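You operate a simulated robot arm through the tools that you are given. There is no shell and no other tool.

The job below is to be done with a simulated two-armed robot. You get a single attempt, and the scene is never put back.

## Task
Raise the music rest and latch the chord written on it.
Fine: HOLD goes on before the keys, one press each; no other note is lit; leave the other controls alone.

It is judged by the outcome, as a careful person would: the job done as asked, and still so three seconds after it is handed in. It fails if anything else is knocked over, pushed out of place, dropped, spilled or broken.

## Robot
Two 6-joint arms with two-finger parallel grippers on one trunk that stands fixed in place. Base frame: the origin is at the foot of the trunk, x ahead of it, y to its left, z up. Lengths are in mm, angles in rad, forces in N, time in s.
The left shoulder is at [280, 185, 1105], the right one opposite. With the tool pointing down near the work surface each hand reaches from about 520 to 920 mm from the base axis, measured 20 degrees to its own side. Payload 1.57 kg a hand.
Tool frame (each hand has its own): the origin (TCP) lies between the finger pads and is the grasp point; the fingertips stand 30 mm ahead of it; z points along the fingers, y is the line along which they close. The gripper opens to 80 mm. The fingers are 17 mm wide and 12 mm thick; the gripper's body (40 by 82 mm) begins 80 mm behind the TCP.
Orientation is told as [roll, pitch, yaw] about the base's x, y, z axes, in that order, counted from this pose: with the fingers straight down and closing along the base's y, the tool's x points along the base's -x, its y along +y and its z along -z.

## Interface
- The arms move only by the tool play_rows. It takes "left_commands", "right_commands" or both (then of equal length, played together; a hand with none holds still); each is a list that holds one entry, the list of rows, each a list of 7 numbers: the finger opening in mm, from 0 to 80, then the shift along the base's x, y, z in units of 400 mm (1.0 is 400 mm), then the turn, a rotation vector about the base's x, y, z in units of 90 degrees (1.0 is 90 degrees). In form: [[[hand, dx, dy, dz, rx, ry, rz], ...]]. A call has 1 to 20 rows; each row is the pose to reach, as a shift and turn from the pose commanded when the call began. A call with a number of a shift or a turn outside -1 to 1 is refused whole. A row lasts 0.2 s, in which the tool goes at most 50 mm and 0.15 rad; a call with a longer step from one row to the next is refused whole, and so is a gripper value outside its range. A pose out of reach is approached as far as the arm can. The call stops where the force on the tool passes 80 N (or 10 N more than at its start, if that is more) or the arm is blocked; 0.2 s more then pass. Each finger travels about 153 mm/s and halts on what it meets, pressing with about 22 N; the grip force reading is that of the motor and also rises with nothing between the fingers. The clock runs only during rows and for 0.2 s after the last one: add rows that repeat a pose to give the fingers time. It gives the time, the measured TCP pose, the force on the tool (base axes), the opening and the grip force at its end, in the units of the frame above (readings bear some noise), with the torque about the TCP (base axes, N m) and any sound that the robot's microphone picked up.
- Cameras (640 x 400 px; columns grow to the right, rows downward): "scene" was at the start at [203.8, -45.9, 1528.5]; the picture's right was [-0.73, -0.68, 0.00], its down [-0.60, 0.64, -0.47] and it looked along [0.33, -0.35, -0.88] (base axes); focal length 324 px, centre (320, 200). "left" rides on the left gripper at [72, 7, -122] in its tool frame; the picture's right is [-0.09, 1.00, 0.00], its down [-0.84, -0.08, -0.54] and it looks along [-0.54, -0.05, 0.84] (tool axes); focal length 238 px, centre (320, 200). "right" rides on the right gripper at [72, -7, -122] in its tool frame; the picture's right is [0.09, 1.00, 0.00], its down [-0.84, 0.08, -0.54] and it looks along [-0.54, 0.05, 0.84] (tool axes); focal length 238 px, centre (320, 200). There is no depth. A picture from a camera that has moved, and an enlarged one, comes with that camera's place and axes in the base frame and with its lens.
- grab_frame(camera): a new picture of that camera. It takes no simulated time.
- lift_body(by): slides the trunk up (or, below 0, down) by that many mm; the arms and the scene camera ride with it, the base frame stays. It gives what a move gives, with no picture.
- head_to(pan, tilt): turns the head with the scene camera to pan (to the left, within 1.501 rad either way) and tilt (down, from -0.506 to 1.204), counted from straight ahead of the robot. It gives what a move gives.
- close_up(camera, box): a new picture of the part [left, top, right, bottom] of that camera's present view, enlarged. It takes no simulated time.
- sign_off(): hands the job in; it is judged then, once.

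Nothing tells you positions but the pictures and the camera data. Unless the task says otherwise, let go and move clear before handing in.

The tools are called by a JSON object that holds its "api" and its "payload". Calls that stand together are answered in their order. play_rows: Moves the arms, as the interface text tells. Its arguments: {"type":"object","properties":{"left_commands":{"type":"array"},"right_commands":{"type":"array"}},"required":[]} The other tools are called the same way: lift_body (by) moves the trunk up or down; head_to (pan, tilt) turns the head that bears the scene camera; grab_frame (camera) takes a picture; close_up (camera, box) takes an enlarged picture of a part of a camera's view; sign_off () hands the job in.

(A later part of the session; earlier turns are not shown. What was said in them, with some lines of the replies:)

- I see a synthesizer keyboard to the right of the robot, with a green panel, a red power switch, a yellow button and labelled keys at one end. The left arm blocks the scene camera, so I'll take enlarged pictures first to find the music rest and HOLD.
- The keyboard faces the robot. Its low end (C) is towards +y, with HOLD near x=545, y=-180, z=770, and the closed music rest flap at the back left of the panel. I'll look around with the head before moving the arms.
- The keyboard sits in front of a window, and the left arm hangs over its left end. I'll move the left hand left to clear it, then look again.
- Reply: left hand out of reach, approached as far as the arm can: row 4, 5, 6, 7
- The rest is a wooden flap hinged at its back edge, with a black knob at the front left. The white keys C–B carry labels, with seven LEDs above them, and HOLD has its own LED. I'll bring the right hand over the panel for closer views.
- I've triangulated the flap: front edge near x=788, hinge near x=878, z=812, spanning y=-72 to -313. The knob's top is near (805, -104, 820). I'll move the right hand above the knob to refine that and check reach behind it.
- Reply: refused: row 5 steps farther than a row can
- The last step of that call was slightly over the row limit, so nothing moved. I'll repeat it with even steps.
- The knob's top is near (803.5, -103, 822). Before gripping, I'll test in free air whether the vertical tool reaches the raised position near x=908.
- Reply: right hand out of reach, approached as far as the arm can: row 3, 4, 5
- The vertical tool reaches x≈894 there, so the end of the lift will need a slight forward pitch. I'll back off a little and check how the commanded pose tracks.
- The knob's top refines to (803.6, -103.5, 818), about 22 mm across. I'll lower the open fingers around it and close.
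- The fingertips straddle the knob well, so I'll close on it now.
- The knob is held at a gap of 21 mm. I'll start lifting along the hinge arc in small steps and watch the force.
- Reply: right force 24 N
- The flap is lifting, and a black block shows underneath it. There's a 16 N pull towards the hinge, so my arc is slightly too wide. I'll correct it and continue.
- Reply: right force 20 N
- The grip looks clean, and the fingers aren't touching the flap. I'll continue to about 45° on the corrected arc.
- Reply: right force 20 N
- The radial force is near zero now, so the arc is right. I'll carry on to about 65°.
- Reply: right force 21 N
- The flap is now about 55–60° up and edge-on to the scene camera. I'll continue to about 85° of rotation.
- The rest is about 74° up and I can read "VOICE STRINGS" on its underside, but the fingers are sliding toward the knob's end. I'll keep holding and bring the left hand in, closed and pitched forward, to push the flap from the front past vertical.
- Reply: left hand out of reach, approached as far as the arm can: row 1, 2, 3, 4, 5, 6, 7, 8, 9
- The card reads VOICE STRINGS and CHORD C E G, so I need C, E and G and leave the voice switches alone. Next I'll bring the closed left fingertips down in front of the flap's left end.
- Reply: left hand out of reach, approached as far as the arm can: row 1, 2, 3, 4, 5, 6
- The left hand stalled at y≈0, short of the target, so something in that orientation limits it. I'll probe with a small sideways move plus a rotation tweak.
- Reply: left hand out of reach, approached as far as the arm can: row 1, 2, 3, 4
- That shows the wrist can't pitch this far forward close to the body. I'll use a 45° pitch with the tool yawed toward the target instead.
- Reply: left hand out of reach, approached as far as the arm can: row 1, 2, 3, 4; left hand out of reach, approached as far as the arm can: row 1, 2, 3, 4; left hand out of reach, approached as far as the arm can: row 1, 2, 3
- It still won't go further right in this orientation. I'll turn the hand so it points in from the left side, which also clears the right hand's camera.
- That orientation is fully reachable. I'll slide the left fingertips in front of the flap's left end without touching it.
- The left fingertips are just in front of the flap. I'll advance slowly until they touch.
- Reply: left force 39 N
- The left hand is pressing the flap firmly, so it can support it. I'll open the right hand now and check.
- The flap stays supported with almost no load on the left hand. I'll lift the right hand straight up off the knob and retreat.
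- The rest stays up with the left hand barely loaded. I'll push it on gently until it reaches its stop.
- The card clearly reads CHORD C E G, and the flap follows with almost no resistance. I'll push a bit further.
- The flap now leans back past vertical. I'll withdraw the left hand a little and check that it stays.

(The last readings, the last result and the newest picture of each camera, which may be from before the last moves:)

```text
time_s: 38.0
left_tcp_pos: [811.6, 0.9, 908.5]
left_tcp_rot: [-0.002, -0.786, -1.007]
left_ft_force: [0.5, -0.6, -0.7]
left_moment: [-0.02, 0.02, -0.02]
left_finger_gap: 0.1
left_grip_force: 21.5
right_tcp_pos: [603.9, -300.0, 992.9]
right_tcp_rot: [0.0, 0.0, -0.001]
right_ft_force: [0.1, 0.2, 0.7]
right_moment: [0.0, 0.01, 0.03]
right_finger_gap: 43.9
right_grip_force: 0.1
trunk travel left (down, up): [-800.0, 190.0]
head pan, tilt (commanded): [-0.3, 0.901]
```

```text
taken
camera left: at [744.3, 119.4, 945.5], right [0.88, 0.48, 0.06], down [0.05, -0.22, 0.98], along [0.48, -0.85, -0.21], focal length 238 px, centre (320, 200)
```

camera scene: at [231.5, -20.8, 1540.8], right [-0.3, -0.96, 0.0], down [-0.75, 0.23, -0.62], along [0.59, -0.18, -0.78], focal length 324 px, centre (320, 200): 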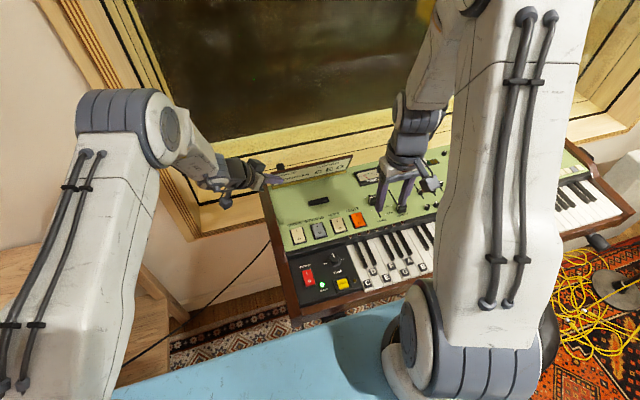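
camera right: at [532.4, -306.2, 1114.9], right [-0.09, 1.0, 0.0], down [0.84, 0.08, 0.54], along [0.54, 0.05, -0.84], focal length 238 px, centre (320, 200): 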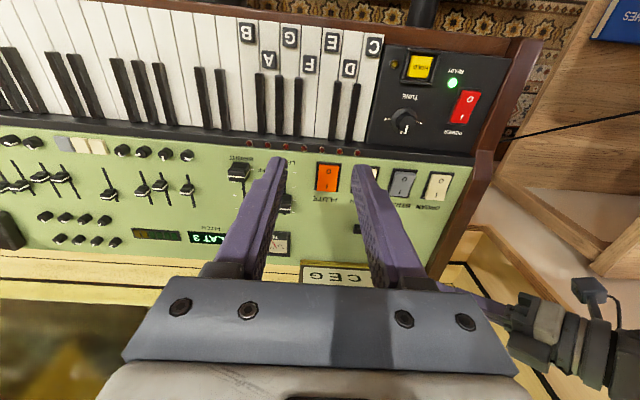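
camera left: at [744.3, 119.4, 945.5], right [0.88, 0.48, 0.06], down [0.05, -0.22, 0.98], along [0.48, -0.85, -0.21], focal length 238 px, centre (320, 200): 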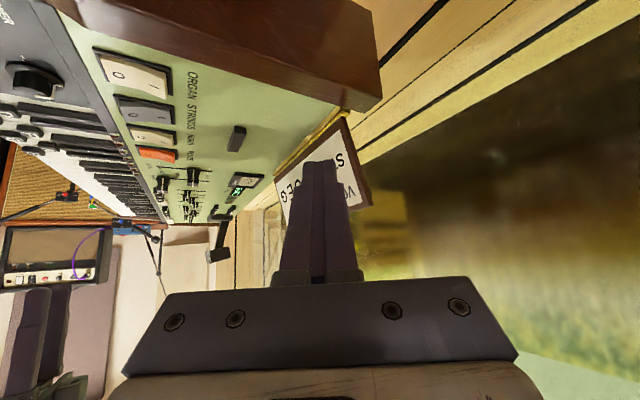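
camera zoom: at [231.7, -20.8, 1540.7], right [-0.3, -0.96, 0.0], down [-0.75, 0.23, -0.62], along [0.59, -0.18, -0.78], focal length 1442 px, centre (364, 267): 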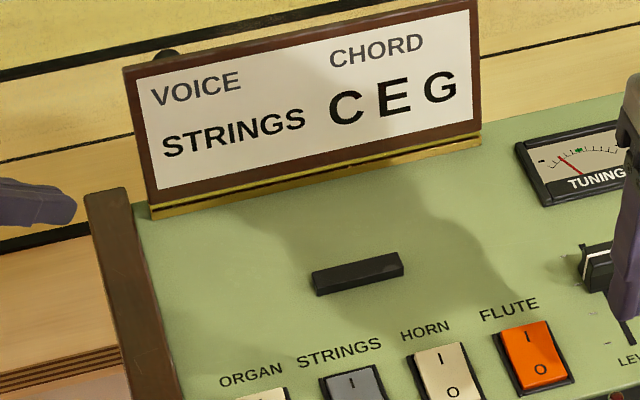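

The rest stays up on its own. I'll move the left hand clear and take enlarged views of the keys and HOLD for exact positions.

{"api": "play_rows", "payload": {"left_commands": [[[0, 0, 0.1, 0.03, 0, 0, 0], [0, 0, 0.2, 0.06, 0, 0, 0], [0, 0, 0.28, 0.1, 0, 0, 0], [0, 0, 0.28, 0.1, 0, 0, 0]]]}}

{"api": "close_up", "payload": {"camera": "right", "box": [220, 10, 540, 210]}}

{"api": "close_up", "payload": {"camera": "scene", "box": [280, 200, 440, 310]}}

```text
time_s: 39.0
left_tcp_pos: [813.1, 114.8, 947.9]
left_tcp_rot: [-0.002, -0.785, -1.005]
left_ft_force: [-0.5, -0.3, 0.4]
left_moment: [0.01, -0.01, -0.01]
left_finger_gap: 0.0
left_grip_force: 20.8
right_tcp_pos: [602.8, -298.9, 994.1]
right_tcp_rot: [-0.001, -0.001, 0.001]
right_ft_force: [-0.2, 0.0, -0.6]
right_moment: [0.01, -0.01, 0.03]
right_finger_gap: 44.0
right_grip_force: 0.1
trunk travel left (down, up): [-800.0, 190.0]
head pan, tilt (commanded): [-0.3, 0.901]
```

```text
2.00 times, centred on (380, 110) of right
camera zoom: at [532.8, -305.8, 1114.9], right [-0.09, 1.0, 0.0], down [0.84, 0.08, 0.54], along [0.54, 0.05, -0.84], focal length 477 px, centre (200, 380)
```

zoom: 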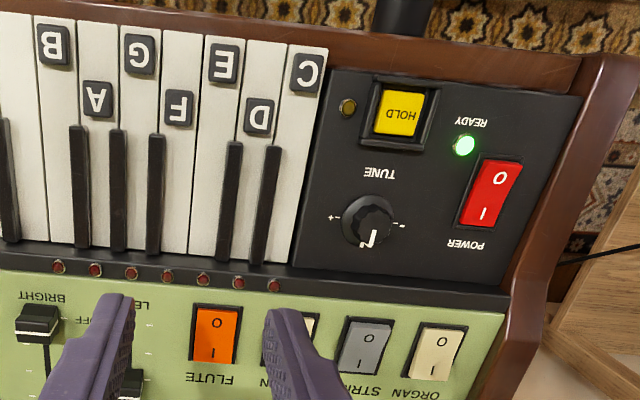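

```text
3.64 times, centred on (360, 255) of scene
camera zoom: at [231.6, -20.5, 1540.8], right [-0.3, -0.96, 0.0], down [-0.75, 0.23, -0.62], along [0.59, -0.18, -0.78], focal length 1179 px, centre (174, 0)
```

zoom: 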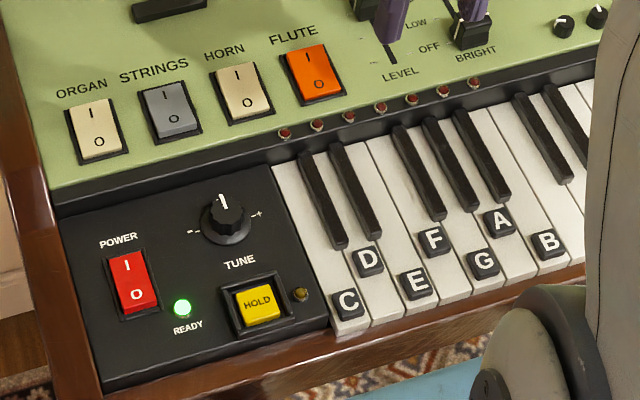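

Positions agree across three views: HOLD at (543, -178, 767), and key centres C at y=-240, E at -291.5, G at -343.5, with tops near z=760 and a 26 mm pitch. I'll close the right fingers and yaw the hand 90° so only the 17 mm width lies across a key.

{"api": "play_rows", "payload": {"right_commands": [[[30, -0.0132, 0.0277, -0.0205, 0, 0, 0.0909], [15, -0.0264, 0.0555, -0.0409, 0, 0, 0.1818], [0, -0.0395, 0.0832, -0.0614, 0, 0, 0.2727], [0, -0.0527, 0.1109, -0.0818, 0, 0, 0.3636], [0, -0.0659, 0.1386, -0.1023, 0, 0, 0.4545], [0, -0.0791, 0.1664, -0.1227, 0, 0, 0.5455], [0, -0.0923, 0.1941, -0.1432, 0, 0, 0.6364], [0, -0.1055, 0.2218, -0.1636, 0, 0, 0.7273], [0, -0.1186, 0.2495, -0.1841, 0, 0, 0.8182], [0, -0.1318, 0.2773, -0.2045, 0, 0, 0.9091], [0, -0.145, 0.305, -0.225, 0, 0, 1.0], [0, -0.145, 0.305, -0.225, 0, 0, 1.0]]]}}

{"api": "grab_frame", "payload": {"camera": "scene"}}

{"api": "grab_frame", "payload": {"camera": "right"}}

```text
time_s: 41.6
left_tcp_pos: [813.6, 114.6, 948.0]
left_tcp_rot: [-0.002, -0.786, -1.005]
left_ft_force: [0.1, 0.0, -0.8]
left_moment: [0.04, -0.01, 0.01]
left_finger_gap: 0.0
left_grip_force: 21.5
right_tcp_pos: [541.0, -177.1, 901.8]
right_tcp_rot: [0.0, -0.002, 1.572]
right_ft_force: [-0.1, -0.2, 1.5]
right_moment: [0.0, -0.04, -0.01]
right_finger_gap: 0.1
right_grip_force: 21.5
trunk travel left (down, up): [-800.0, 190.0]
head pan, tilt (commanded): [-0.3, 0.901]
```

```text
taken
camera scene: at [231.7, -20.5, 1540.8], right [-0.3, -0.96, 0.0], down [-0.75, 0.23, -0.62], along [0.59, -0.18, -0.78], focal length 324 px, centre (320, 200)
```

scene: 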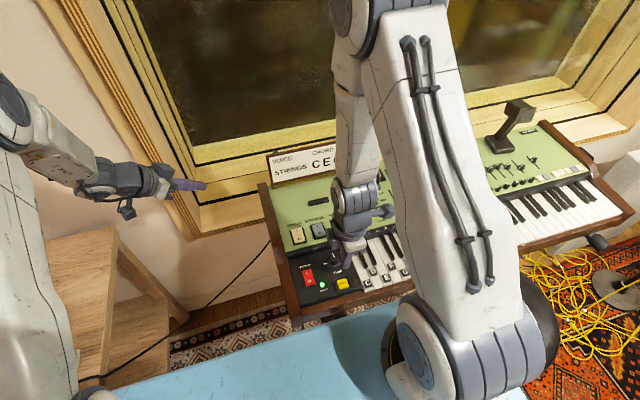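

```text
taken
camera right: at [549.8, -248.5, 1024.3], right [-1.0, -0.09, 0.0], down [-0.08, 0.84, 0.54], along [-0.05, 0.54, -0.84], focal length 238 px, centre (320, 200)
```

right: 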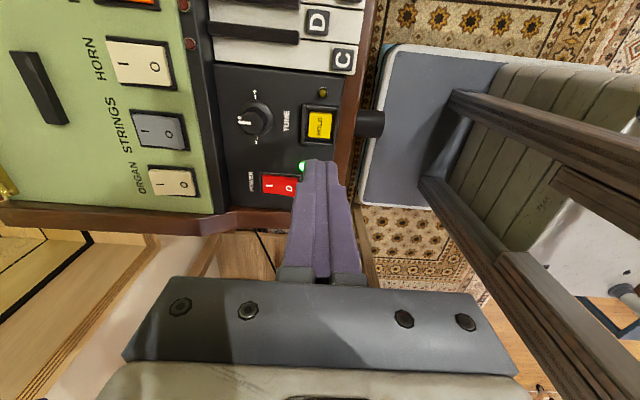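

{"api": "close_up", "payload": {"camera": "right", "box": [280, 80, 360, 170]}}

{"api": "close_up", "payload": {"camera": "scene", "box": [280, 220, 400, 300]}}

```text
4.44 times, centred on (320, 125) of right
camera zoom: at [549.8, -248.5, 1024.3], right [-1.0, -0.09, 0.0], down [-0.08, 0.84, 0.54], along [-0.05, 0.54, -0.84], focal length 1059 px, centre (320, 533)
```

zoom: 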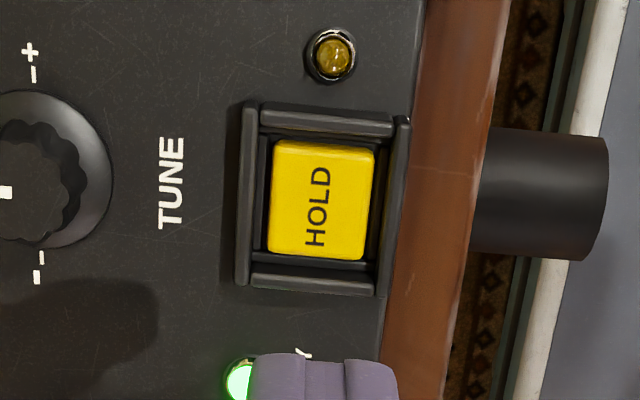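

```text
5.00 times, centred on (340, 260) of scene
camera zoom: at [231.7, -20.5, 1540.8], right [-0.3, -0.96, 0.0], down [-0.75, 0.23, -0.62], along [0.59, -0.18, -0.78], focal length 1622 px, centre (220, -100)
```

zoom: 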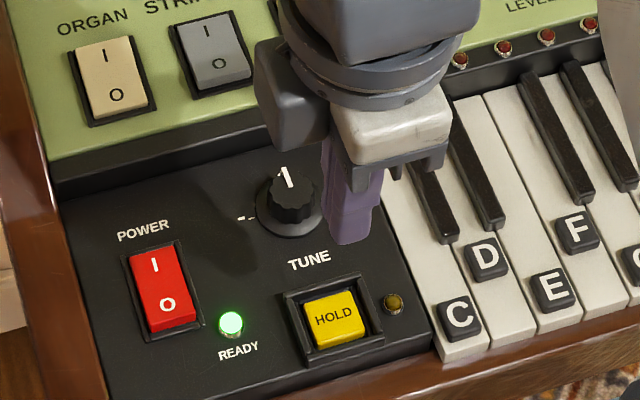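

HOLD sits inside a raised collar. The tool axis is within about 1 mm of its centre, and the closed fingers fit the opening. I'll descend to just above it.

{"api": "play_rows", "payload": {"right_commands": [[[0, 0, -0.003, -0.08, 0, 0, 0], [0, 0, -0.003, -0.16, 0, 0, 0], [0, 0, -0.003, -0.2325, 0, 0, 0], [0, 0, -0.003, -0.2325, 0, 0, 0], [0, 0, -0.003, -0.2325, 0, 0, 0]]]}}

{"api": "close_up", "payload": {"camera": "right", "box": [260, 100, 380, 210]}}

{"api": "close_up", "payload": {"camera": "scene", "box": [280, 220, 400, 300]}}

```text
time_s: 42.8
left_tcp_pos: [813.3, 114.7, 948.5]
left_tcp_rot: [0.0, -0.787, -1.006]
left_ft_force: [-0.8, -0.7, 0.8]
left_moment: [-0.03, -0.02, 0.02]
left_finger_gap: 0.0
left_grip_force: 21.4
right_tcp_pos: [542.6, -180.7, 811.8]
right_tcp_rot: [0.0, 0.001, 1.571]
right_ft_force: [0.1, 0.0, 0.3]
right_moment: [0.02, -0.03, 0.0]
right_finger_gap: 0.0
right_grip_force: 21.8
trunk travel left (down, up): [-800.0, 190.0]
head pan, tilt (commanded): [-0.3, 0.901]
```

```text
3.64 times, centred on (320, 155) of right
camera zoom: at [551.2, -251.3, 932.7], right [-1.0, -0.09, 0.0], down [-0.08, 0.84, 0.54], along [-0.05, 0.54, -0.84], focal length 867 px, centre (320, 364)
```

zoom: 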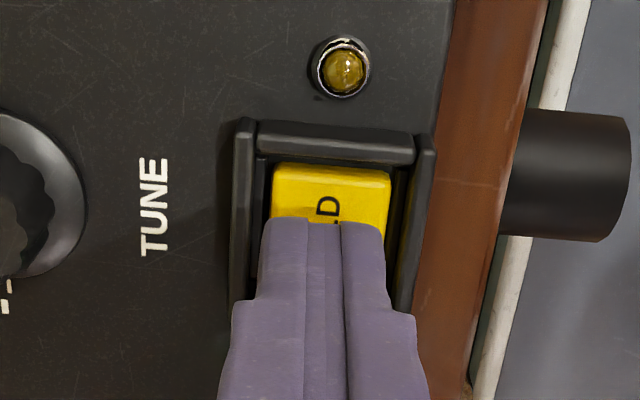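

```text
5.00 times, centred on (340, 260) of scene
camera zoom: at [231.7, -20.6, 1540.8], right [-0.3, -0.96, 0.0], down [-0.75, 0.23, -0.62], along [0.59, -0.18, -0.78], focal length 1622 px, centre (220, -100)
```

zoom: 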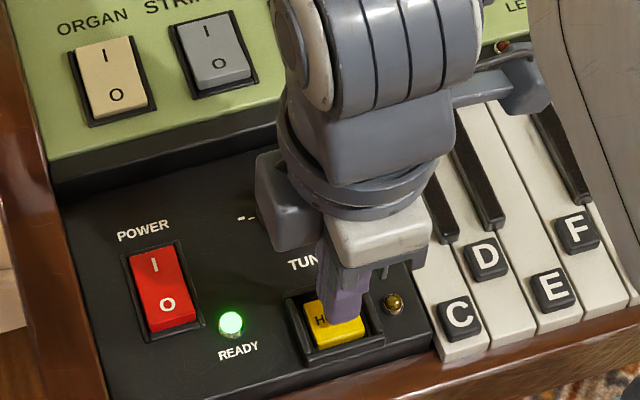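

{"api": "play_rows", "payload": {"right_commands": [[[0, -0.0045, 0.003, -0.01, 0, 0, 0], [0, -0.0045, 0.003, -0.02, 0, 0, 0], [0, -0.0045, 0.003, -0.03, 0, 0, 0], [0, -0.0045, 0.003, -0.03, 0, 0, 0]]]}}

{"api": "close_up", "payload": {"camera": "right", "box": [260, 100, 380, 210]}}

{"api": "close_up", "payload": {"camera": "scene", "box": [300, 250, 400, 310]}}

```text
time_s: 43.8
left_tcp_pos: [813.8, 115.3, 949.1]
left_tcp_rot: [-0.001, -0.785, -1.005]
left_ft_force: [0.4, -0.2, 0.3]
left_moment: [0.02, 0.0, -0.02]
left_finger_gap: 0.1
left_grip_force: 21.3
right_tcp_pos: [541.3, -178.0, 799.0]
right_tcp_rot: [-0.001, 0.001, 1.571]
right_ft_force: [0.0, -0.9, 1.4]
right_moment: [-0.04, 0.0, -0.01]
right_finger_gap: 0.1
right_grip_force: 21.0
trunk travel left (down, up): [-800.0, 190.0]
head pan, tilt (commanded): [-0.3, 0.901]
```

```text
3.64 times, centred on (320, 155) of right
camera zoom: at [549.6, -249.4, 920.0], right [-1.0, -0.09, 0.0], down [-0.08, 0.84, 0.54], along [-0.05, 0.54, -0.84], focal length 867 px, centre (320, 364)
```

zoom: 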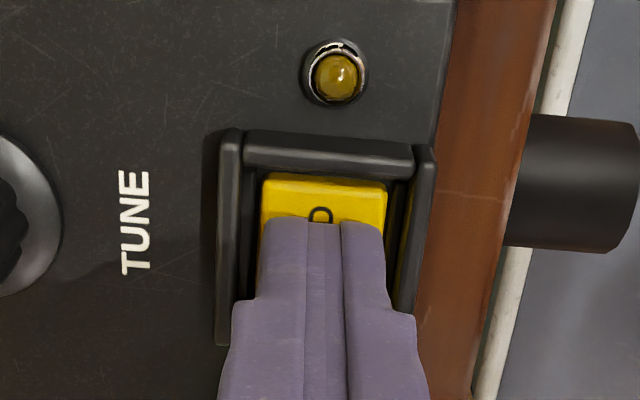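

```text
6.40 times, centred on (350, 280) of scene
camera zoom: at [231.6, -20.6, 1540.8], right [-0.3, -0.96, 0.0], down [-0.75, 0.23, -0.62], along [0.59, -0.18, -0.78], focal length 2076 px, centre (128, -312)
```

zoom: 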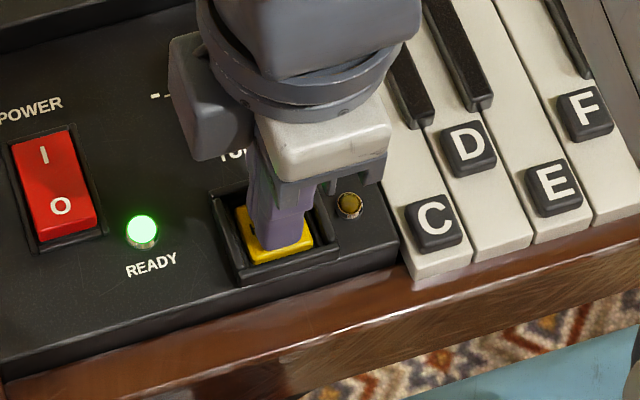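

The fingers are centred over HOLD. Now I'll press in small steps.

{"api": "play_rows", "payload": {"right_commands": [[[0, 0, 0, -0.004, 0, 0, 0], [0, 0, 0, -0.008, 0, 0, 0], [0, 0, 0, -0.0115, 0, 0, 0]]]}}

{"api": "close_up", "payload": {"camera": "scene", "box": [300, 250, 400, 310]}}

```text
time_s: 44.6
left_tcp_pos: [813.1, 115.6, 947.7]
left_tcp_rot: [-0.002, -0.786, -1.005]
left_ft_force: [1.0, -0.6, -0.2]
left_moment: [-0.02, 0.0, 0.03]
left_finger_gap: 0.2
left_grip_force: 21.3
right_tcp_pos: [541.5, -177.6, 794.7]
right_tcp_rot: [0.0, 0.0, 1.573]
right_ft_force: [-1.5, 1.1, 8.8]
right_moment: [0.05, 0.08, -0.03]
right_finger_gap: 0.0
right_grip_force: 21.4
trunk travel left (down, up): [-800.0, 190.0]
head pan, tilt (commanded): [-0.3, 0.901]
heard: click
```

```text
6.40 times, centred on (350, 280) of scene
camera zoom: at [231.3, -20.5, 1541.0], right [-0.3, -0.96, 0.0], down [-0.75, 0.23, -0.62], along [0.59, -0.18, -0.78], focal length 2076 px, centre (128, -312)
```

zoom: 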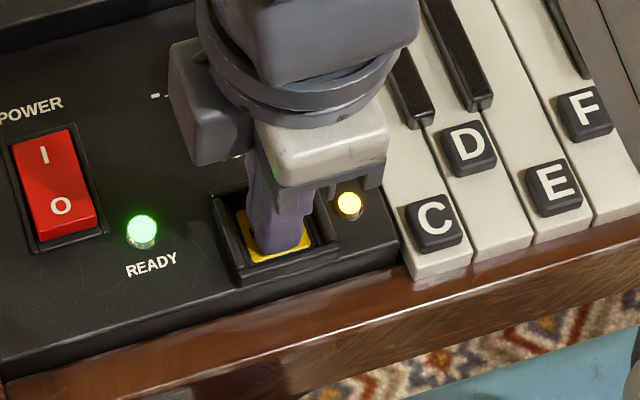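

A click was heard and the HOLD light is on. I'll lift straight off and confirm it stays lit.

{"api": "play_rows", "payload": {"right_commands": [[[0, 0, 0, 0.03, 0, 0, 0], [0, 0, 0, 0.09, 0, 0, 0], [0, 0, 0, 0.15, 0, 0, 0], [0, 0, 0, 0.15, 0, 0, 0]]]}}

{"api": "close_up", "payload": {"camera": "scene", "box": [280, 200, 440, 310]}}

{"api": "grab_frame", "payload": {"camera": "right"}}

```text
time_s: 45.6
left_tcp_pos: [813.1, 113.9, 948.9]
left_tcp_rot: [-0.002, -0.786, -1.005]
left_ft_force: [0.1, 0.4, -0.6]
left_moment: [0.01, 0.02, 0.01]
left_finger_gap: 0.0
left_grip_force: 20.9
right_tcp_pos: [541.4, -178.0, 854.0]
right_tcp_rot: [0.001, 0.001, 1.573]
right_ft_force: [-1.0, -0.5, -0.1]
right_moment: [0.0, 0.0, -0.01]
right_finger_gap: 0.1
right_grip_force: 21.4
trunk travel left (down, up): [-800.0, 190.0]
head pan, tilt (commanded): [-0.3, 0.901]
```

```text
3.64 times, centred on (360, 255) of scene
camera zoom: at [231.5, -20.6, 1540.8], right [-0.3, -0.96, 0.0], down [-0.75, 0.23, -0.62], along [0.59, -0.18, -0.78], focal length 1179 px, centre (174, 0)
```

zoom: 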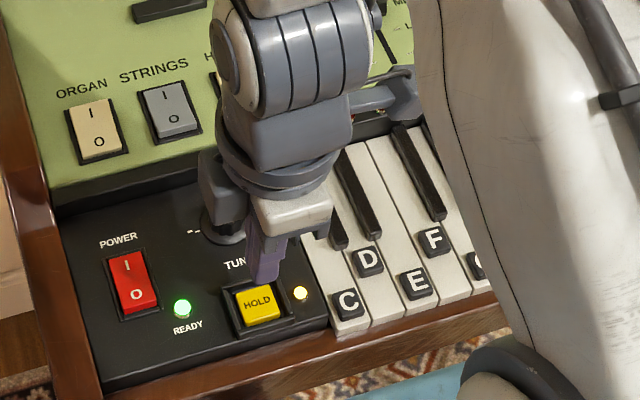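

```text
taken
camera right: at [549.7, -248.8, 975.4], right [-1.0, -0.09, 0.0], down [-0.08, 0.84, 0.54], along [-0.05, 0.54, -0.84], focal length 238 px, centre (320, 200)
```

right: 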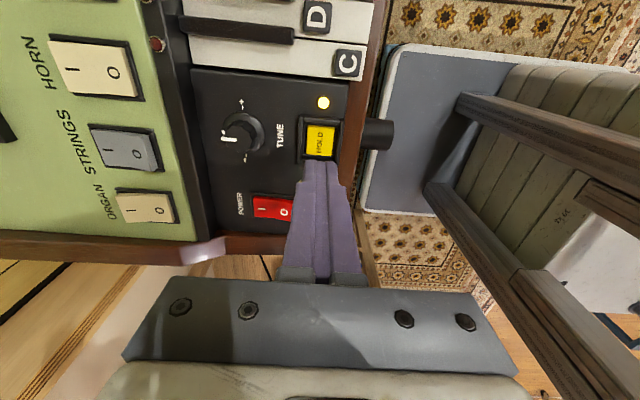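

HOLD stays lit. Next I'll move above the C key and check alignment.

{"api": "play_rows", "payload": {"right_commands": [[[0, -0.0125, -0.078, 0, 0, 0, 0], [0, -0.025, -0.156, 0, 0, 0, 0], [0, -0.025, -0.156, -0.05, 0, 0, 0], [0, -0.025, -0.156, -0.05, 0, 0, 0], [0, -0.025, -0.156, -0.05, 0, 0, 0]]]}}

{"api": "close_up", "payload": {"camera": "right", "box": [240, 80, 400, 210]}}

{"api": "close_up", "payload": {"camera": "scene", "box": [300, 230, 420, 310]}}

```text
time_s: 46.8
left_tcp_pos: [813.6, 115.3, 947.6]
left_tcp_rot: [0.0, -0.787, -1.005]
left_ft_force: [0.1, 0.6, -1.0]
left_moment: [-0.02, 0.01, 0.0]
left_finger_gap: 0.2
left_grip_force: 21.4
right_tcp_pos: [531.6, -238.5, 833.6]
right_tcp_rot: [-0.001, 0.001, 1.572]
right_ft_force: [0.2, -0.4, -0.2]
right_moment: [0.03, -0.01, 0.01]
right_finger_gap: 0.0
right_grip_force: 21.3
trunk travel left (down, up): [-800.0, 190.0]
head pan, tilt (commanded): [-0.3, 0.901]
```

```text
3.08 times, centred on (320, 145) of right
camera zoom: at [539.3, -311.2, 955.7], right [-1.0, -0.09, 0.0], down [-0.08, 0.84, 0.54], along [-0.05, 0.54, -0.84], focal length 733 px, centre (320, 369)
```

zoom: 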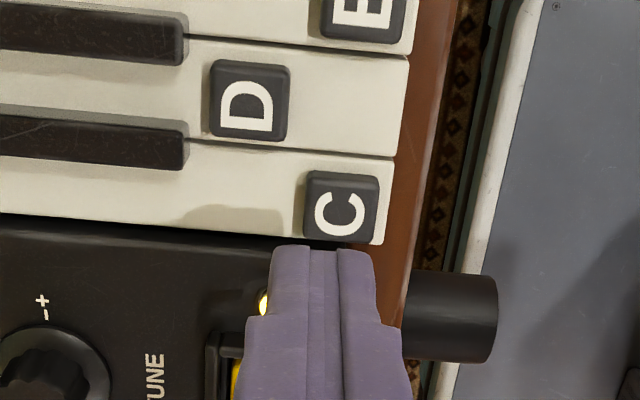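

```text
5.00 times, centred on (360, 270) of scene
camera zoom: at [231.7, -20.6, 1540.8], right [-0.3, -0.96, 0.0], down [-0.75, 0.23, -0.62], along [0.59, -0.18, -0.78], focal length 1622 px, centre (120, -150)
```

zoom: 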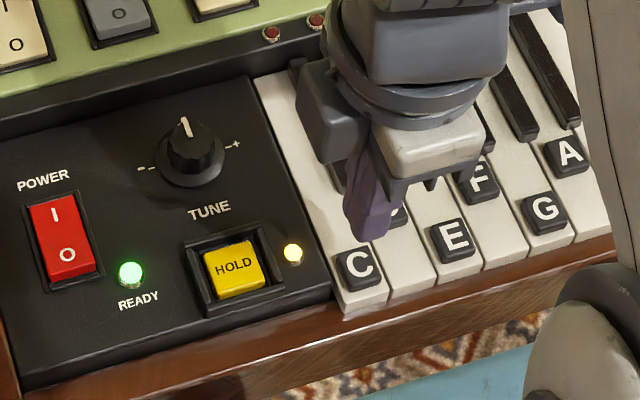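

The tool is centred over the C tile within 2 mm. I'll adjust, then descend close to it.

{"api": "play_rows", "payload": {"right_commands": [[[0, 0, -0.00325, -0.04, 0, 0, 0], [0, 0, -0.00325, -0.08, 0, 0, 0], [0, 0, -0.00325, -0.095, 0, 0, 0], [0, 0, -0.00325, -0.095, 0, 0, 0]]]}}

{"api": "close_up", "payload": {"camera": "right", "box": [240, 80, 400, 210]}}

{"api": "close_up", "payload": {"camera": "scene", "box": [320, 240, 400, 310]}}

```text
time_s: 47.8
left_tcp_pos: [811.5, 114.6, 948.0]
left_tcp_rot: [-0.001, -0.784, -1.004]
left_ft_force: [0.0, -0.4, 0.0]
left_moment: [0.03, -0.02, 0.09]
left_finger_gap: 0.0
left_grip_force: 21.4
right_tcp_pos: [530.8, -240.8, 795.2]
right_tcp_rot: [0.0, 0.001, 1.571]
right_ft_force: [-0.6, -0.2, 1.3]
right_moment: [0.01, 0.0, -0.04]
right_finger_gap: 0.0
right_grip_force: 20.7
trunk travel left (down, up): [-800.0, 190.0]
head pan, tilt (commanded): [-0.3, 0.901]
```

```text
3.08 times, centred on (320, 145) of right
camera zoom: at [538.8, -312.8, 917.2], right [-1.0, -0.09, 0.0], down [-0.08, 0.84, 0.54], along [-0.05, 0.54, -0.84], focal length 733 px, centre (320, 369)
```

zoom: 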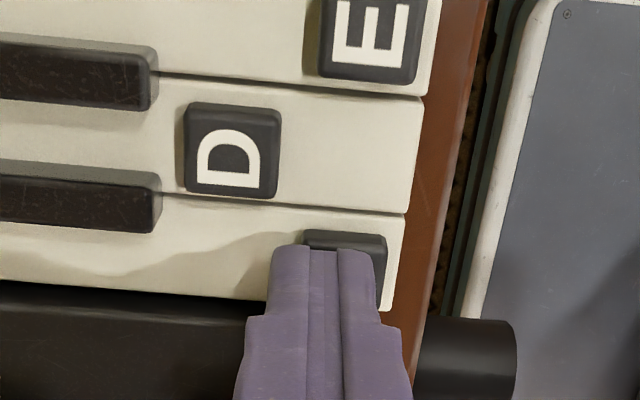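

```text
5.71 times, centred on (360, 275) of scene
camera zoom: at [231.7, -20.6, 1540.8], right [-0.3, -0.96, 0.0], down [-0.75, 0.23, -0.62], along [0.59, -0.18, -0.78], focal length 1853 px, centre (91, -229)
```

zoom: 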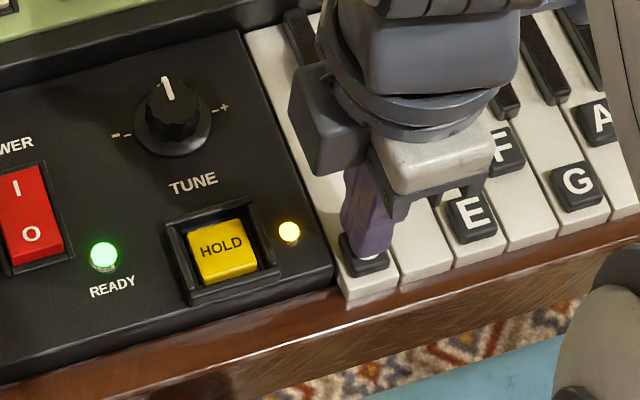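

{"api": "play_rows", "payload": {"right_commands": [[[0, 0, 0, -0.005, 0, 0, 0], [0, 0, 0, -0.01, 0, 0, 0], [0, 0, 0, -0.015, 0, 0, 0]]]}}

{"api": "close_up", "payload": {"camera": "scene", "box": [300, 200, 420, 310]}}

{"api": "close_up", "payload": {"camera": "right", "box": [140, 60, 400, 210]}}

```text
time_s: 48.6
left_tcp_pos: [814.2, 115.3, 949.1]
left_tcp_rot: [-0.003, -0.786, -1.005]
left_ft_force: [0.4, 0.1, 0.2]
left_moment: [-0.01, 0.0, 0.04]
left_finger_gap: 0.0
left_grip_force: 21.5
right_tcp_pos: [531.8, -241.8, 791.4]
right_tcp_rot: [0.0, -0.001, 1.571]
right_ft_force: [-0.8, 0.3, 1.1]
right_moment: [0.02, -0.02, -0.02]
right_finger_gap: 0.0
right_grip_force: 21.6
trunk travel left (down, up): [-800.0, 190.0]
head pan, tilt (commanded): [-0.3, 0.901]
heard: click
```

```text
3.64 times, centred on (360, 255) of scene
camera zoom: at [231.6, -20.6, 1540.8], right [-0.3, -0.96, 0.0], down [-0.75, 0.23, -0.62], along [0.59, -0.18, -0.78], focal length 1179 px, centre (174, 0)
```

zoom: 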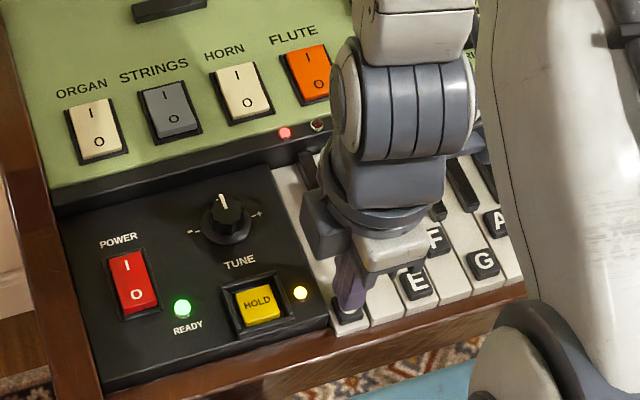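

```text
2.46 times, centred on (270, 135) of right
camera zoom: at [539.4, -313.2, 912.1], right [-1.0, -0.09, 0.0], down [-0.08, 0.84, 0.54], along [-0.05, 0.54, -0.84], focal length 587 px, centre (443, 360)
```

zoom: 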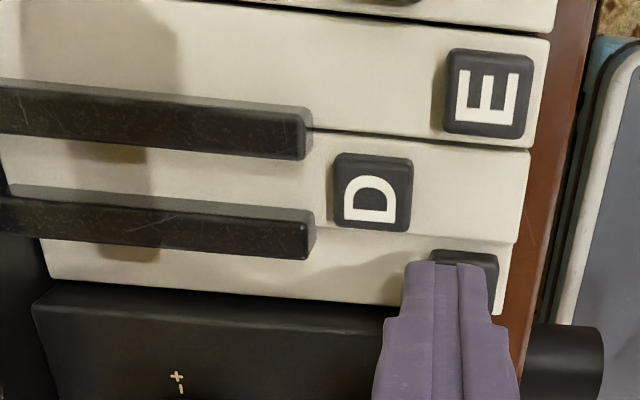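

A click was heard and the first note LED is lit. I'll lift off C and check that it stays latched.

{"api": "play_rows", "payload": {"right_commands": [[[0, 0, 0, 0.03, 0, 0, 0], [0, 0, 0, 0.08, 0, 0, 0], [0, 0, 0, 0.12, 0, 0, 0], [0, 0, 0, 0.12, 0, 0, 0]]]}}

{"api": "close_up", "payload": {"camera": "scene", "box": [300, 200, 420, 310]}}

```text
time_s: 49.6
left_tcp_pos: [813.3, 115.5, 947.8]
left_tcp_rot: [-0.002, -0.785, -1.005]
left_ft_force: [0.5, 0.1, 0.5]
left_moment: [0.0, 0.02, 0.0]
left_finger_gap: 0.0
left_grip_force: 21.7
right_tcp_pos: [531.5, -242.6, 839.3]
right_tcp_rot: [0.001, 0.0, 1.571]
right_ft_force: [0.6, -0.3, 0.3]
right_moment: [0.05, -0.02, 0.0]
right_finger_gap: 0.2
right_grip_force: 21.8
trunk travel left (down, up): [-800.0, 190.0]
head pan, tilt (commanded): [-0.3, 0.901]
```

```text
3.64 times, centred on (360, 255) of scene
camera zoom: at [231.6, -20.6, 1540.8], right [-0.3, -0.96, 0.0], down [-0.75, 0.23, -0.62], along [0.59, -0.18, -0.78], focal length 1179 px, centre (174, 0)
```

zoom: 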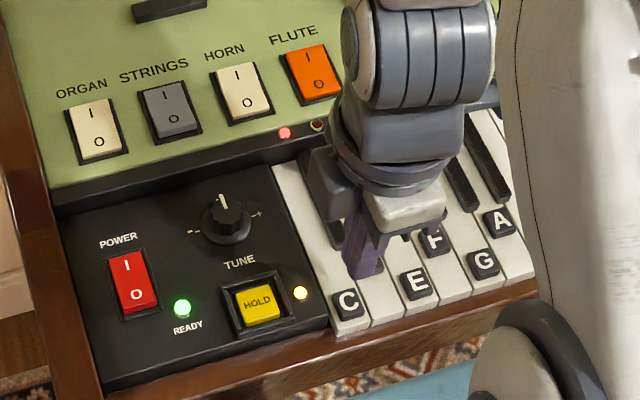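

C stays latched. Next I'll move above E.

{"api": "play_rows", "payload": {"right_commands": [[[0, 0, -0.064, 0, 0, 0, 0], [0, 0, -0.128, 0, 0, 0, 0], [0, 0, -0.128, 0, 0, 0, 0], [0, 0, -0.128, 0, 0, 0, 0]]]}}

{"api": "close_up", "payload": {"camera": "right", "box": [240, 80, 400, 210]}}

```text
time_s: 50.6
left_tcp_pos: [813.7, 114.7, 947.7]
left_tcp_rot: [-0.001, -0.786, -1.005]
left_ft_force: [-0.9, 0.3, 0.7]
left_moment: [0.01, -0.01, -0.01]
left_finger_gap: 0.0
left_grip_force: 20.9
right_tcp_pos: [532.5, -294.3, 839.1]
right_tcp_rot: [0.0, 0.0, 1.571]
right_ft_force: [-0.6, -0.4, -0.1]
right_moment: [0.04, -0.01, -0.04]
right_finger_gap: 0.0
right_grip_force: 20.6
trunk travel left (down, up): [-800.0, 190.0]
head pan, tilt (commanded): [-0.3, 0.901]
```

```text
3.08 times, centred on (320, 145) of right
camera zoom: at [538.7, -365.1, 961.5], right [-1.0, -0.09, 0.0], down [-0.08, 0.84, 0.54], along [-0.05, 0.54, -0.84], focal length 733 px, centre (320, 369)
```

zoom: 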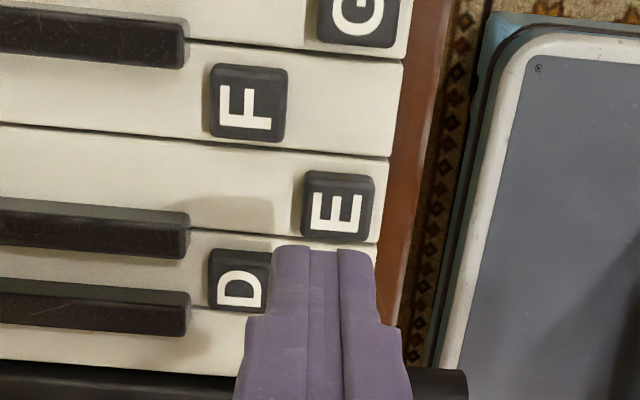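

The tool is centred over E within half a millimetre. I'll press it to the same depth as C.

{"api": "play_rows", "payload": {"right_commands": [[[0, 0, 0, -0.04, 0, 0, 0], [0, 0, 0, -0.08, 0, 0, 0], [0, 0, 0, -0.1, 0, 0, 0], [0, 0, 0, -0.11, 0, 0, 0], [0, 0, 0, -0.115, 0, 0, 0], [0, 0, 0, -0.12, 0, 0, 0]]]}}

{"api": "close_up", "payload": {"camera": "scene", "box": [300, 200, 440, 310]}}

{"api": "close_up", "payload": {"camera": "right", "box": [140, 60, 400, 210]}}

```text
time_s: 52.0
left_tcp_pos: [812.6, 114.4, 949.3]
left_tcp_rot: [0.0, -0.786, -1.007]
left_ft_force: [0.0, -0.3, 0.6]
left_moment: [-0.01, 0.02, -0.01]
left_finger_gap: 0.0
left_grip_force: 21.5
right_tcp_pos: [531.2, -292.5, 791.3]
right_tcp_rot: [0.001, 0.0, 1.571]
right_ft_force: [0.1, 0.1, 0.4]
right_moment: [0.03, 0.01, 0.02]
right_finger_gap: 0.1
right_grip_force: 21.2
trunk travel left (down, up): [-800.0, 190.0]
head pan, tilt (commanded): [-0.3, 0.901]
```

```text
3.64 times, centred on (370, 255) of scene
camera zoom: at [231.6, -20.7, 1540.8], right [-0.3, -0.96, 0.0], down [-0.75, 0.23, -0.62], along [0.59, -0.18, -0.78], focal length 1179 px, centre (138, 0)
```

zoom: 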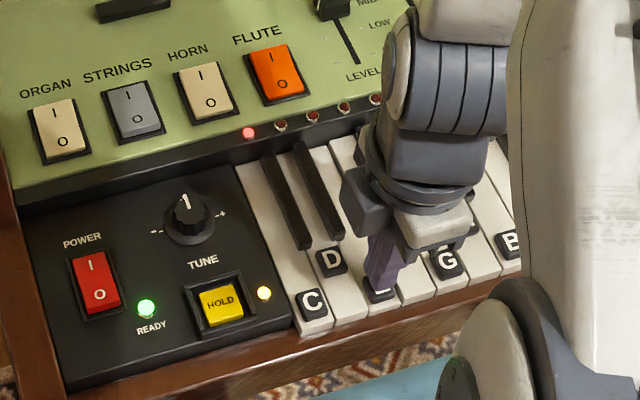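

```text
2.46 times, centred on (270, 135) of right
camera zoom: at [539.2, -364.6, 912.6], right [-1.0, -0.09, 0.0], down [-0.08, 0.84, 0.54], along [-0.05, 0.54, -0.84], focal length 587 px, centre (443, 360)
```

zoom: 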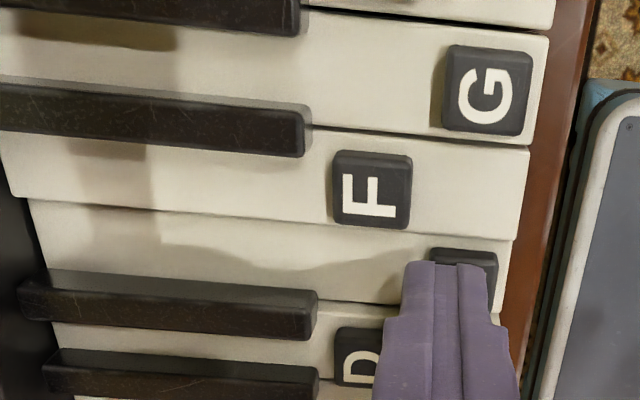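

No click yet on E, so I'll continue down in 1 mm steps.

{"api": "play_rows", "payload": {"right_commands": [[[0, 0, 0, -0.0025, 0, 0, 0], [0, 0, 0, -0.005, 0, 0, 0]]]}}

{"api": "close_up", "payload": {"camera": "scene", "box": [300, 200, 440, 310]}}

```text
time_s: 52.6
left_tcp_pos: [813.1, 115.3, 948.2]
left_tcp_rot: [-0.002, -0.787, -1.005]
left_ft_force: [0.0, -0.1, 0.0]
left_moment: [0.0, 0.01, 0.03]
left_finger_gap: 0.1
left_grip_force: 20.9
right_tcp_pos: [532.1, -293.3, 787.2]
right_tcp_rot: [0.0, 0.001, 1.571]
right_ft_force: [-1.3, 0.3, 0.7]
right_moment: [-0.01, 0.0, 0.03]
right_finger_gap: 0.0
right_grip_force: 21.2
trunk travel left (down, up): [-800.0, 190.0]
head pan, tilt (commanded): [-0.3, 0.901]
heard: click
```

```text
3.64 times, centred on (370, 255) of scene
camera zoom: at [231.6, -20.6, 1540.8], right [-0.3, -0.96, 0.0], down [-0.75, 0.23, -0.62], along [0.59, -0.18, -0.78], focal length 1179 px, centre (138, 0)
```

zoom: 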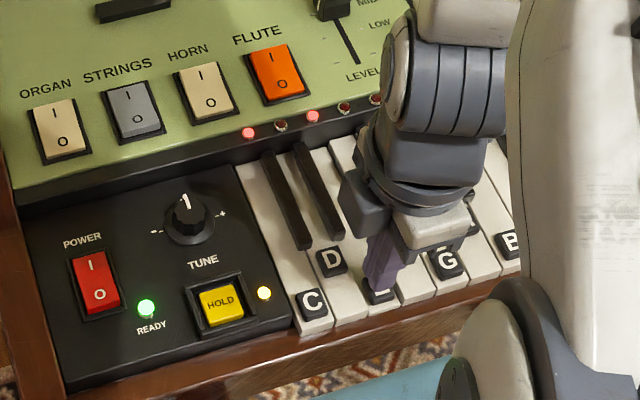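

E clicked and the third LED is lit. I'll lift, then move above G.

{"api": "play_rows", "payload": {"right_commands": [[[0, 0, 0, 0.03, 0, 0, 0], [0, 0, 0, 0.08, 0, 0, 0], [0, 0, 0, 0.12, 0, 0, 0], [0, 0, -0.065, 0.125, 0, 0, 0], [0, 0, -0.129, 0.125, 0, 0, 0], [0, 0, -0.129, 0.125, 0, 0, 0], [0, 0, -0.129, 0.125, 0, 0, 0]]]}}

{"api": "close_up", "payload": {"camera": "right", "box": [240, 80, 400, 210]}}

{"api": "close_up", "payload": {"camera": "scene", "box": [300, 200, 440, 310]}}

```text
time_s: 54.2
left_tcp_pos: [813.3, 114.1, 947.6]
left_tcp_rot: [0.0, -0.786, -1.004]
left_ft_force: [-0.4, 0.3, 0.4]
left_moment: [0.0, -0.01, 0.0]
left_finger_gap: 0.1
left_grip_force: 21.2
right_tcp_pos: [532.8, -345.4, 839.4]
right_tcp_rot: [0.001, 0.0, 1.571]
right_ft_force: [0.3, -0.9, -0.3]
right_moment: [0.01, 0.0, 0.0]
right_finger_gap: 0.0
right_grip_force: 21.7
trunk travel left (down, up): [-800.0, 190.0]
head pan, tilt (commanded): [-0.3, 0.901]
```

```text
3.08 times, centred on (320, 145) of right
camera zoom: at [541.0, -417.1, 961.6], right [-1.0, -0.09, 0.0], down [-0.08, 0.84, 0.54], along [-0.05, 0.54, -0.84], focal length 733 px, centre (320, 369)
```

zoom: 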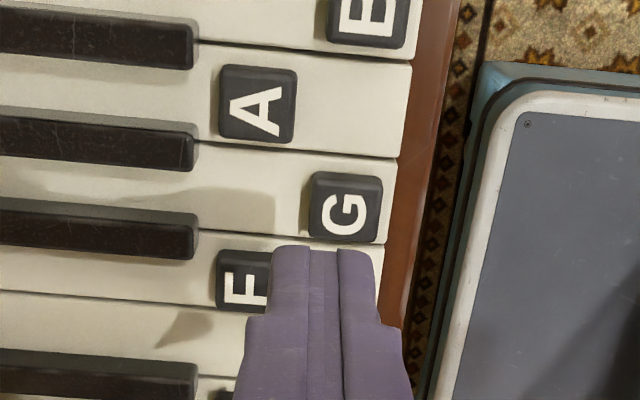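

```text
3.64 times, centred on (370, 255) of scene
camera zoom: at [231.7, -20.6, 1540.8], right [-0.3, -0.96, 0.0], down [-0.75, 0.23, -0.62], along [0.59, -0.18, -0.78], focal length 1179 px, centre (138, 0)
```

zoom: 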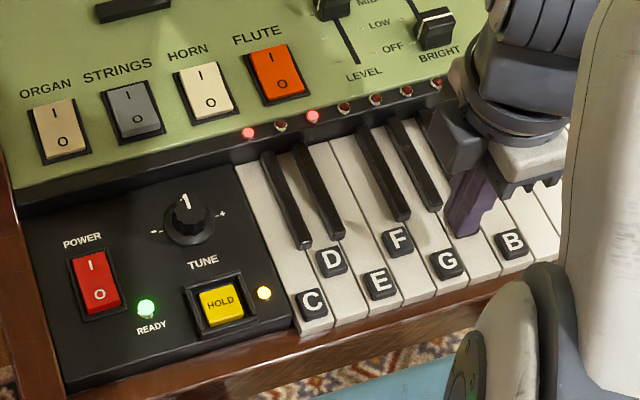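

C and E are latched, and G is centred under the tool. I'll press G the same way.

{"api": "play_rows", "payload": {"right_commands": [[[0, -0.005, 0, -0.04, 0, 0, 0], [0, -0.005, 0, -0.08, 0, 0, 0], [0, -0.005, 0, -0.105, 0, 0, 0], [0, -0.005, 0, -0.115, 0, 0, 0], [0, -0.005, 0, -0.12, 0, 0, 0], [0, -0.005, 0, -0.124, 0, 0, 0]]]}}

{"api": "close_up", "payload": {"camera": "scene", "box": [300, 200, 440, 310]}}

```text
time_s: 55.6
left_tcp_pos: [813.3, 114.9, 948.6]
left_tcp_rot: [-0.001, -0.787, -1.006]
left_ft_force: [0.6, -0.2, -0.6]
left_moment: [-0.01, 0.04, 0.03]
left_finger_gap: 0.0
left_grip_force: 21.4
right_tcp_pos: [530.7, -344.3, 789.5]
right_tcp_rot: [0.0, 0.0, 1.572]
right_ft_force: [-0.6, -1.2, 0.2]
right_moment: [0.02, 0.04, 0.04]
right_finger_gap: 0.1
right_grip_force: 21.2
trunk travel left (down, up): [-800.0, 190.0]
head pan, tilt (commanded): [-0.3, 0.901]
heard: click
```

```text
3.64 times, centred on (370, 255) of scene
camera zoom: at [231.6, -20.6, 1540.8], right [-0.3, -0.96, 0.0], down [-0.75, 0.23, -0.62], along [0.59, -0.18, -0.78], focal length 1179 px, centre (138, 0)
```

zoom: 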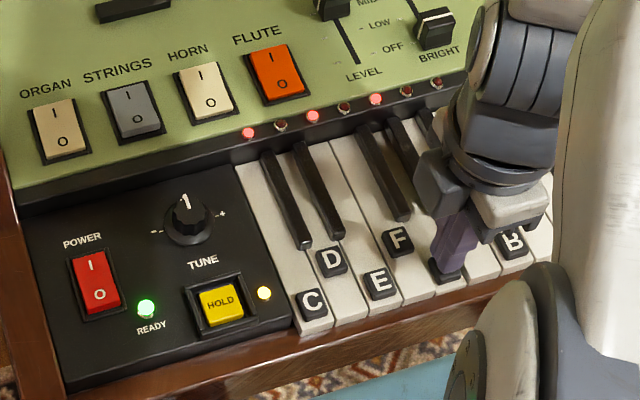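

G clicked, and LEDs 1, 3 and 5 (C, E, G) are lit. I'll lift straight up and move the right hand clear.

{"api": "play_rows", "payload": {"right_commands": [[[0, 0, 0, 0.03, 0, 0, 0], [0, 0, 0, 0.1, 0, 0, 0], [0, 0, 0, 0.2, 0, 0, 0], [0, 0, 0, 0.3, 0, 0, 0], [0, 0, 0, 0.4, 0, 0, 0], [0, 0, -0.08, 0.45, 0, 0, 0], [0, 0, -0.18, 0.5, 0, 0, 0], [0, 0, -0.26, 0.55, 0, 0, 0], [0, 0, -0.26, 0.55, 0, 0, 0]]]}}

{"api": "grab_frame", "payload": {"camera": "scene"}}

{"api": "close_up", "payload": {"camera": "scene", "box": [250, 140, 450, 310]}}

{"api": "grab_frame", "payload": {"camera": "right"}}

```text
time_s: 57.6
left_tcp_pos: [812.2, 115.6, 947.5]
left_tcp_rot: [-0.002, -0.786, -1.006]
left_ft_force: [-0.2, 0.6, -0.4]
left_moment: [0.01, 0.0, 0.02]
left_finger_gap: 0.0
left_grip_force: 21.1
right_tcp_pos: [532.3, -449.0, 1012.1]
right_tcp_rot: [-0.001, 0.0, 1.571]
right_ft_force: [0.1, 0.0, 0.4]
right_moment: [-0.01, 0.0, 0.0]
right_finger_gap: 0.1
right_grip_force: 21.5
trunk travel left (down, up): [-800.0, 190.0]
head pan, tilt (commanded): [-0.3, 0.901]
```

```text
taken
camera scene: at [231.5, -20.7, 1540.8], right [-0.3, -0.96, 0.0], down [-0.75, 0.23, -0.62], along [0.59, -0.18, -0.78], focal length 324 px, centre (320, 200)
```

scene: 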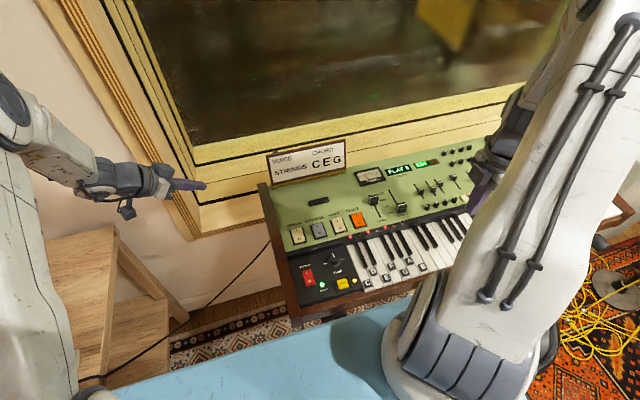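

```text
2.35 times, centred on (350, 225) of scene
camera zoom: at [231.5, -20.7, 1540.8], right [-0.3, -0.96, 0.0], down [-0.75, 0.23, -0.62], along [0.59, -0.18, -0.78], focal length 763 px, centre (249, 141)
```

zoom: 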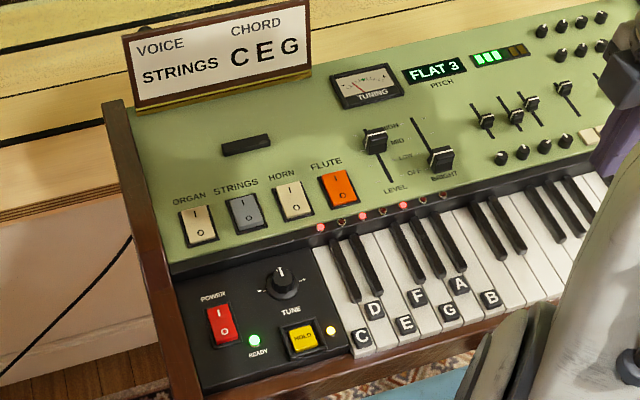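

```text
taken
camera right: at [538.9, -521.1, 1132.0], right [-1.0, -0.09, 0.0], down [-0.08, 0.84, 0.54], along [-0.05, 0.54, -0.84], focal length 238 px, centre (320, 200)
```

right: 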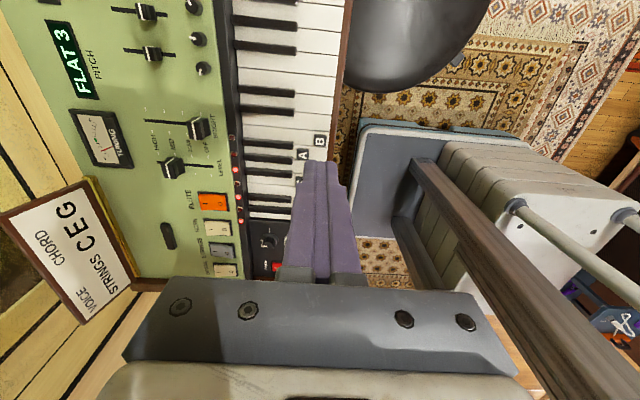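

{"api": "close_up", "payload": {"camera": "scene", "box": [320, 205, 410, 260]}}

{"api": "close_up", "payload": {"camera": "scene", "box": [255, 135, 355, 195]}}

{"api": "close_up", "payload": {"camera": "scene", "box": [280, 210, 440, 310]}}

```text
7.11 times, centred on (365, 232) of scene
camera zoom: at [231.5, -20.7, 1540.8], right [-0.3, -0.96, 0.0], down [-0.75, 0.23, -0.62], along [0.59, -0.18, -0.78], focal length 2306 px, centre (0, -31)
```

zoom: 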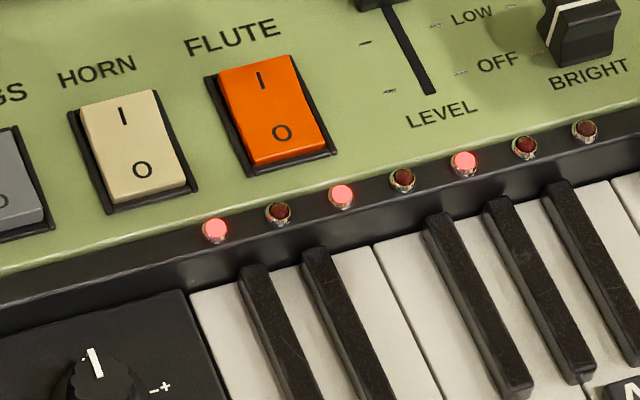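

```text
6.40 times, centred on (305, 165) of scene
camera zoom: at [231.5, -20.7, 1540.8], right [-0.3, -0.96, 0.0], down [-0.75, 0.23, -0.62], along [0.59, -0.18, -0.78], focal length 2076 px, centre (416, 424)
```

zoom: 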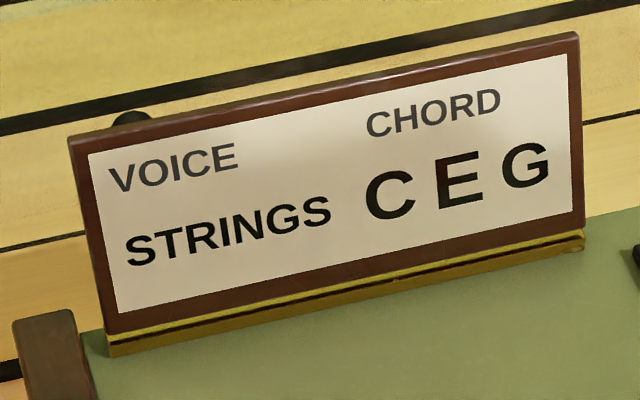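

```text
4.00 times, centred on (360, 260) of scene
camera zoom: at [231.5, -20.7, 1540.8], right [-0.3, -0.96, 0.0], down [-0.75, 0.23, -0.62], along [0.59, -0.18, -0.78], focal length 1297 px, centre (160, -40)
```

zoom: 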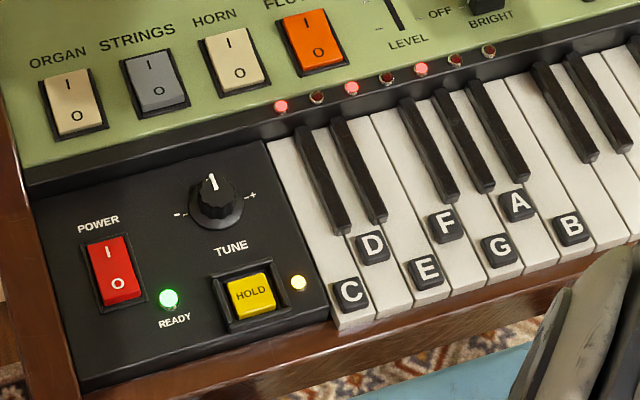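

The music rest stands up on its own, HOLD is lit, and only the C, E and G lights are on. The voice switches and other controls are untouched and both hands are clear, so I'm handing in.

{"api": "sign_off", "payload": {}}

```text
The job is handed in.
```

The music rest is up and stays up on its own, and the chord written on it, C E G, is latched.

- **HOLD:** I pressed it once, before any key, and its light stayed on.
- **Keys:** C, E and G were pressed once each, with a click heard for each. In the last picture only those three note lights were lit.
- **Other controls:** I left them alone. The card also says VOICE STRINGS, but I didn't touch the voice switches because you asked for the other controls to be left alone.

Raising the rest took both hands. The right hand lifted it by the knob to about 74°, then the left pushed it back past upright. Nothing was knocked over or dropped, and both hands were clear of the keyboard when I handed it in.
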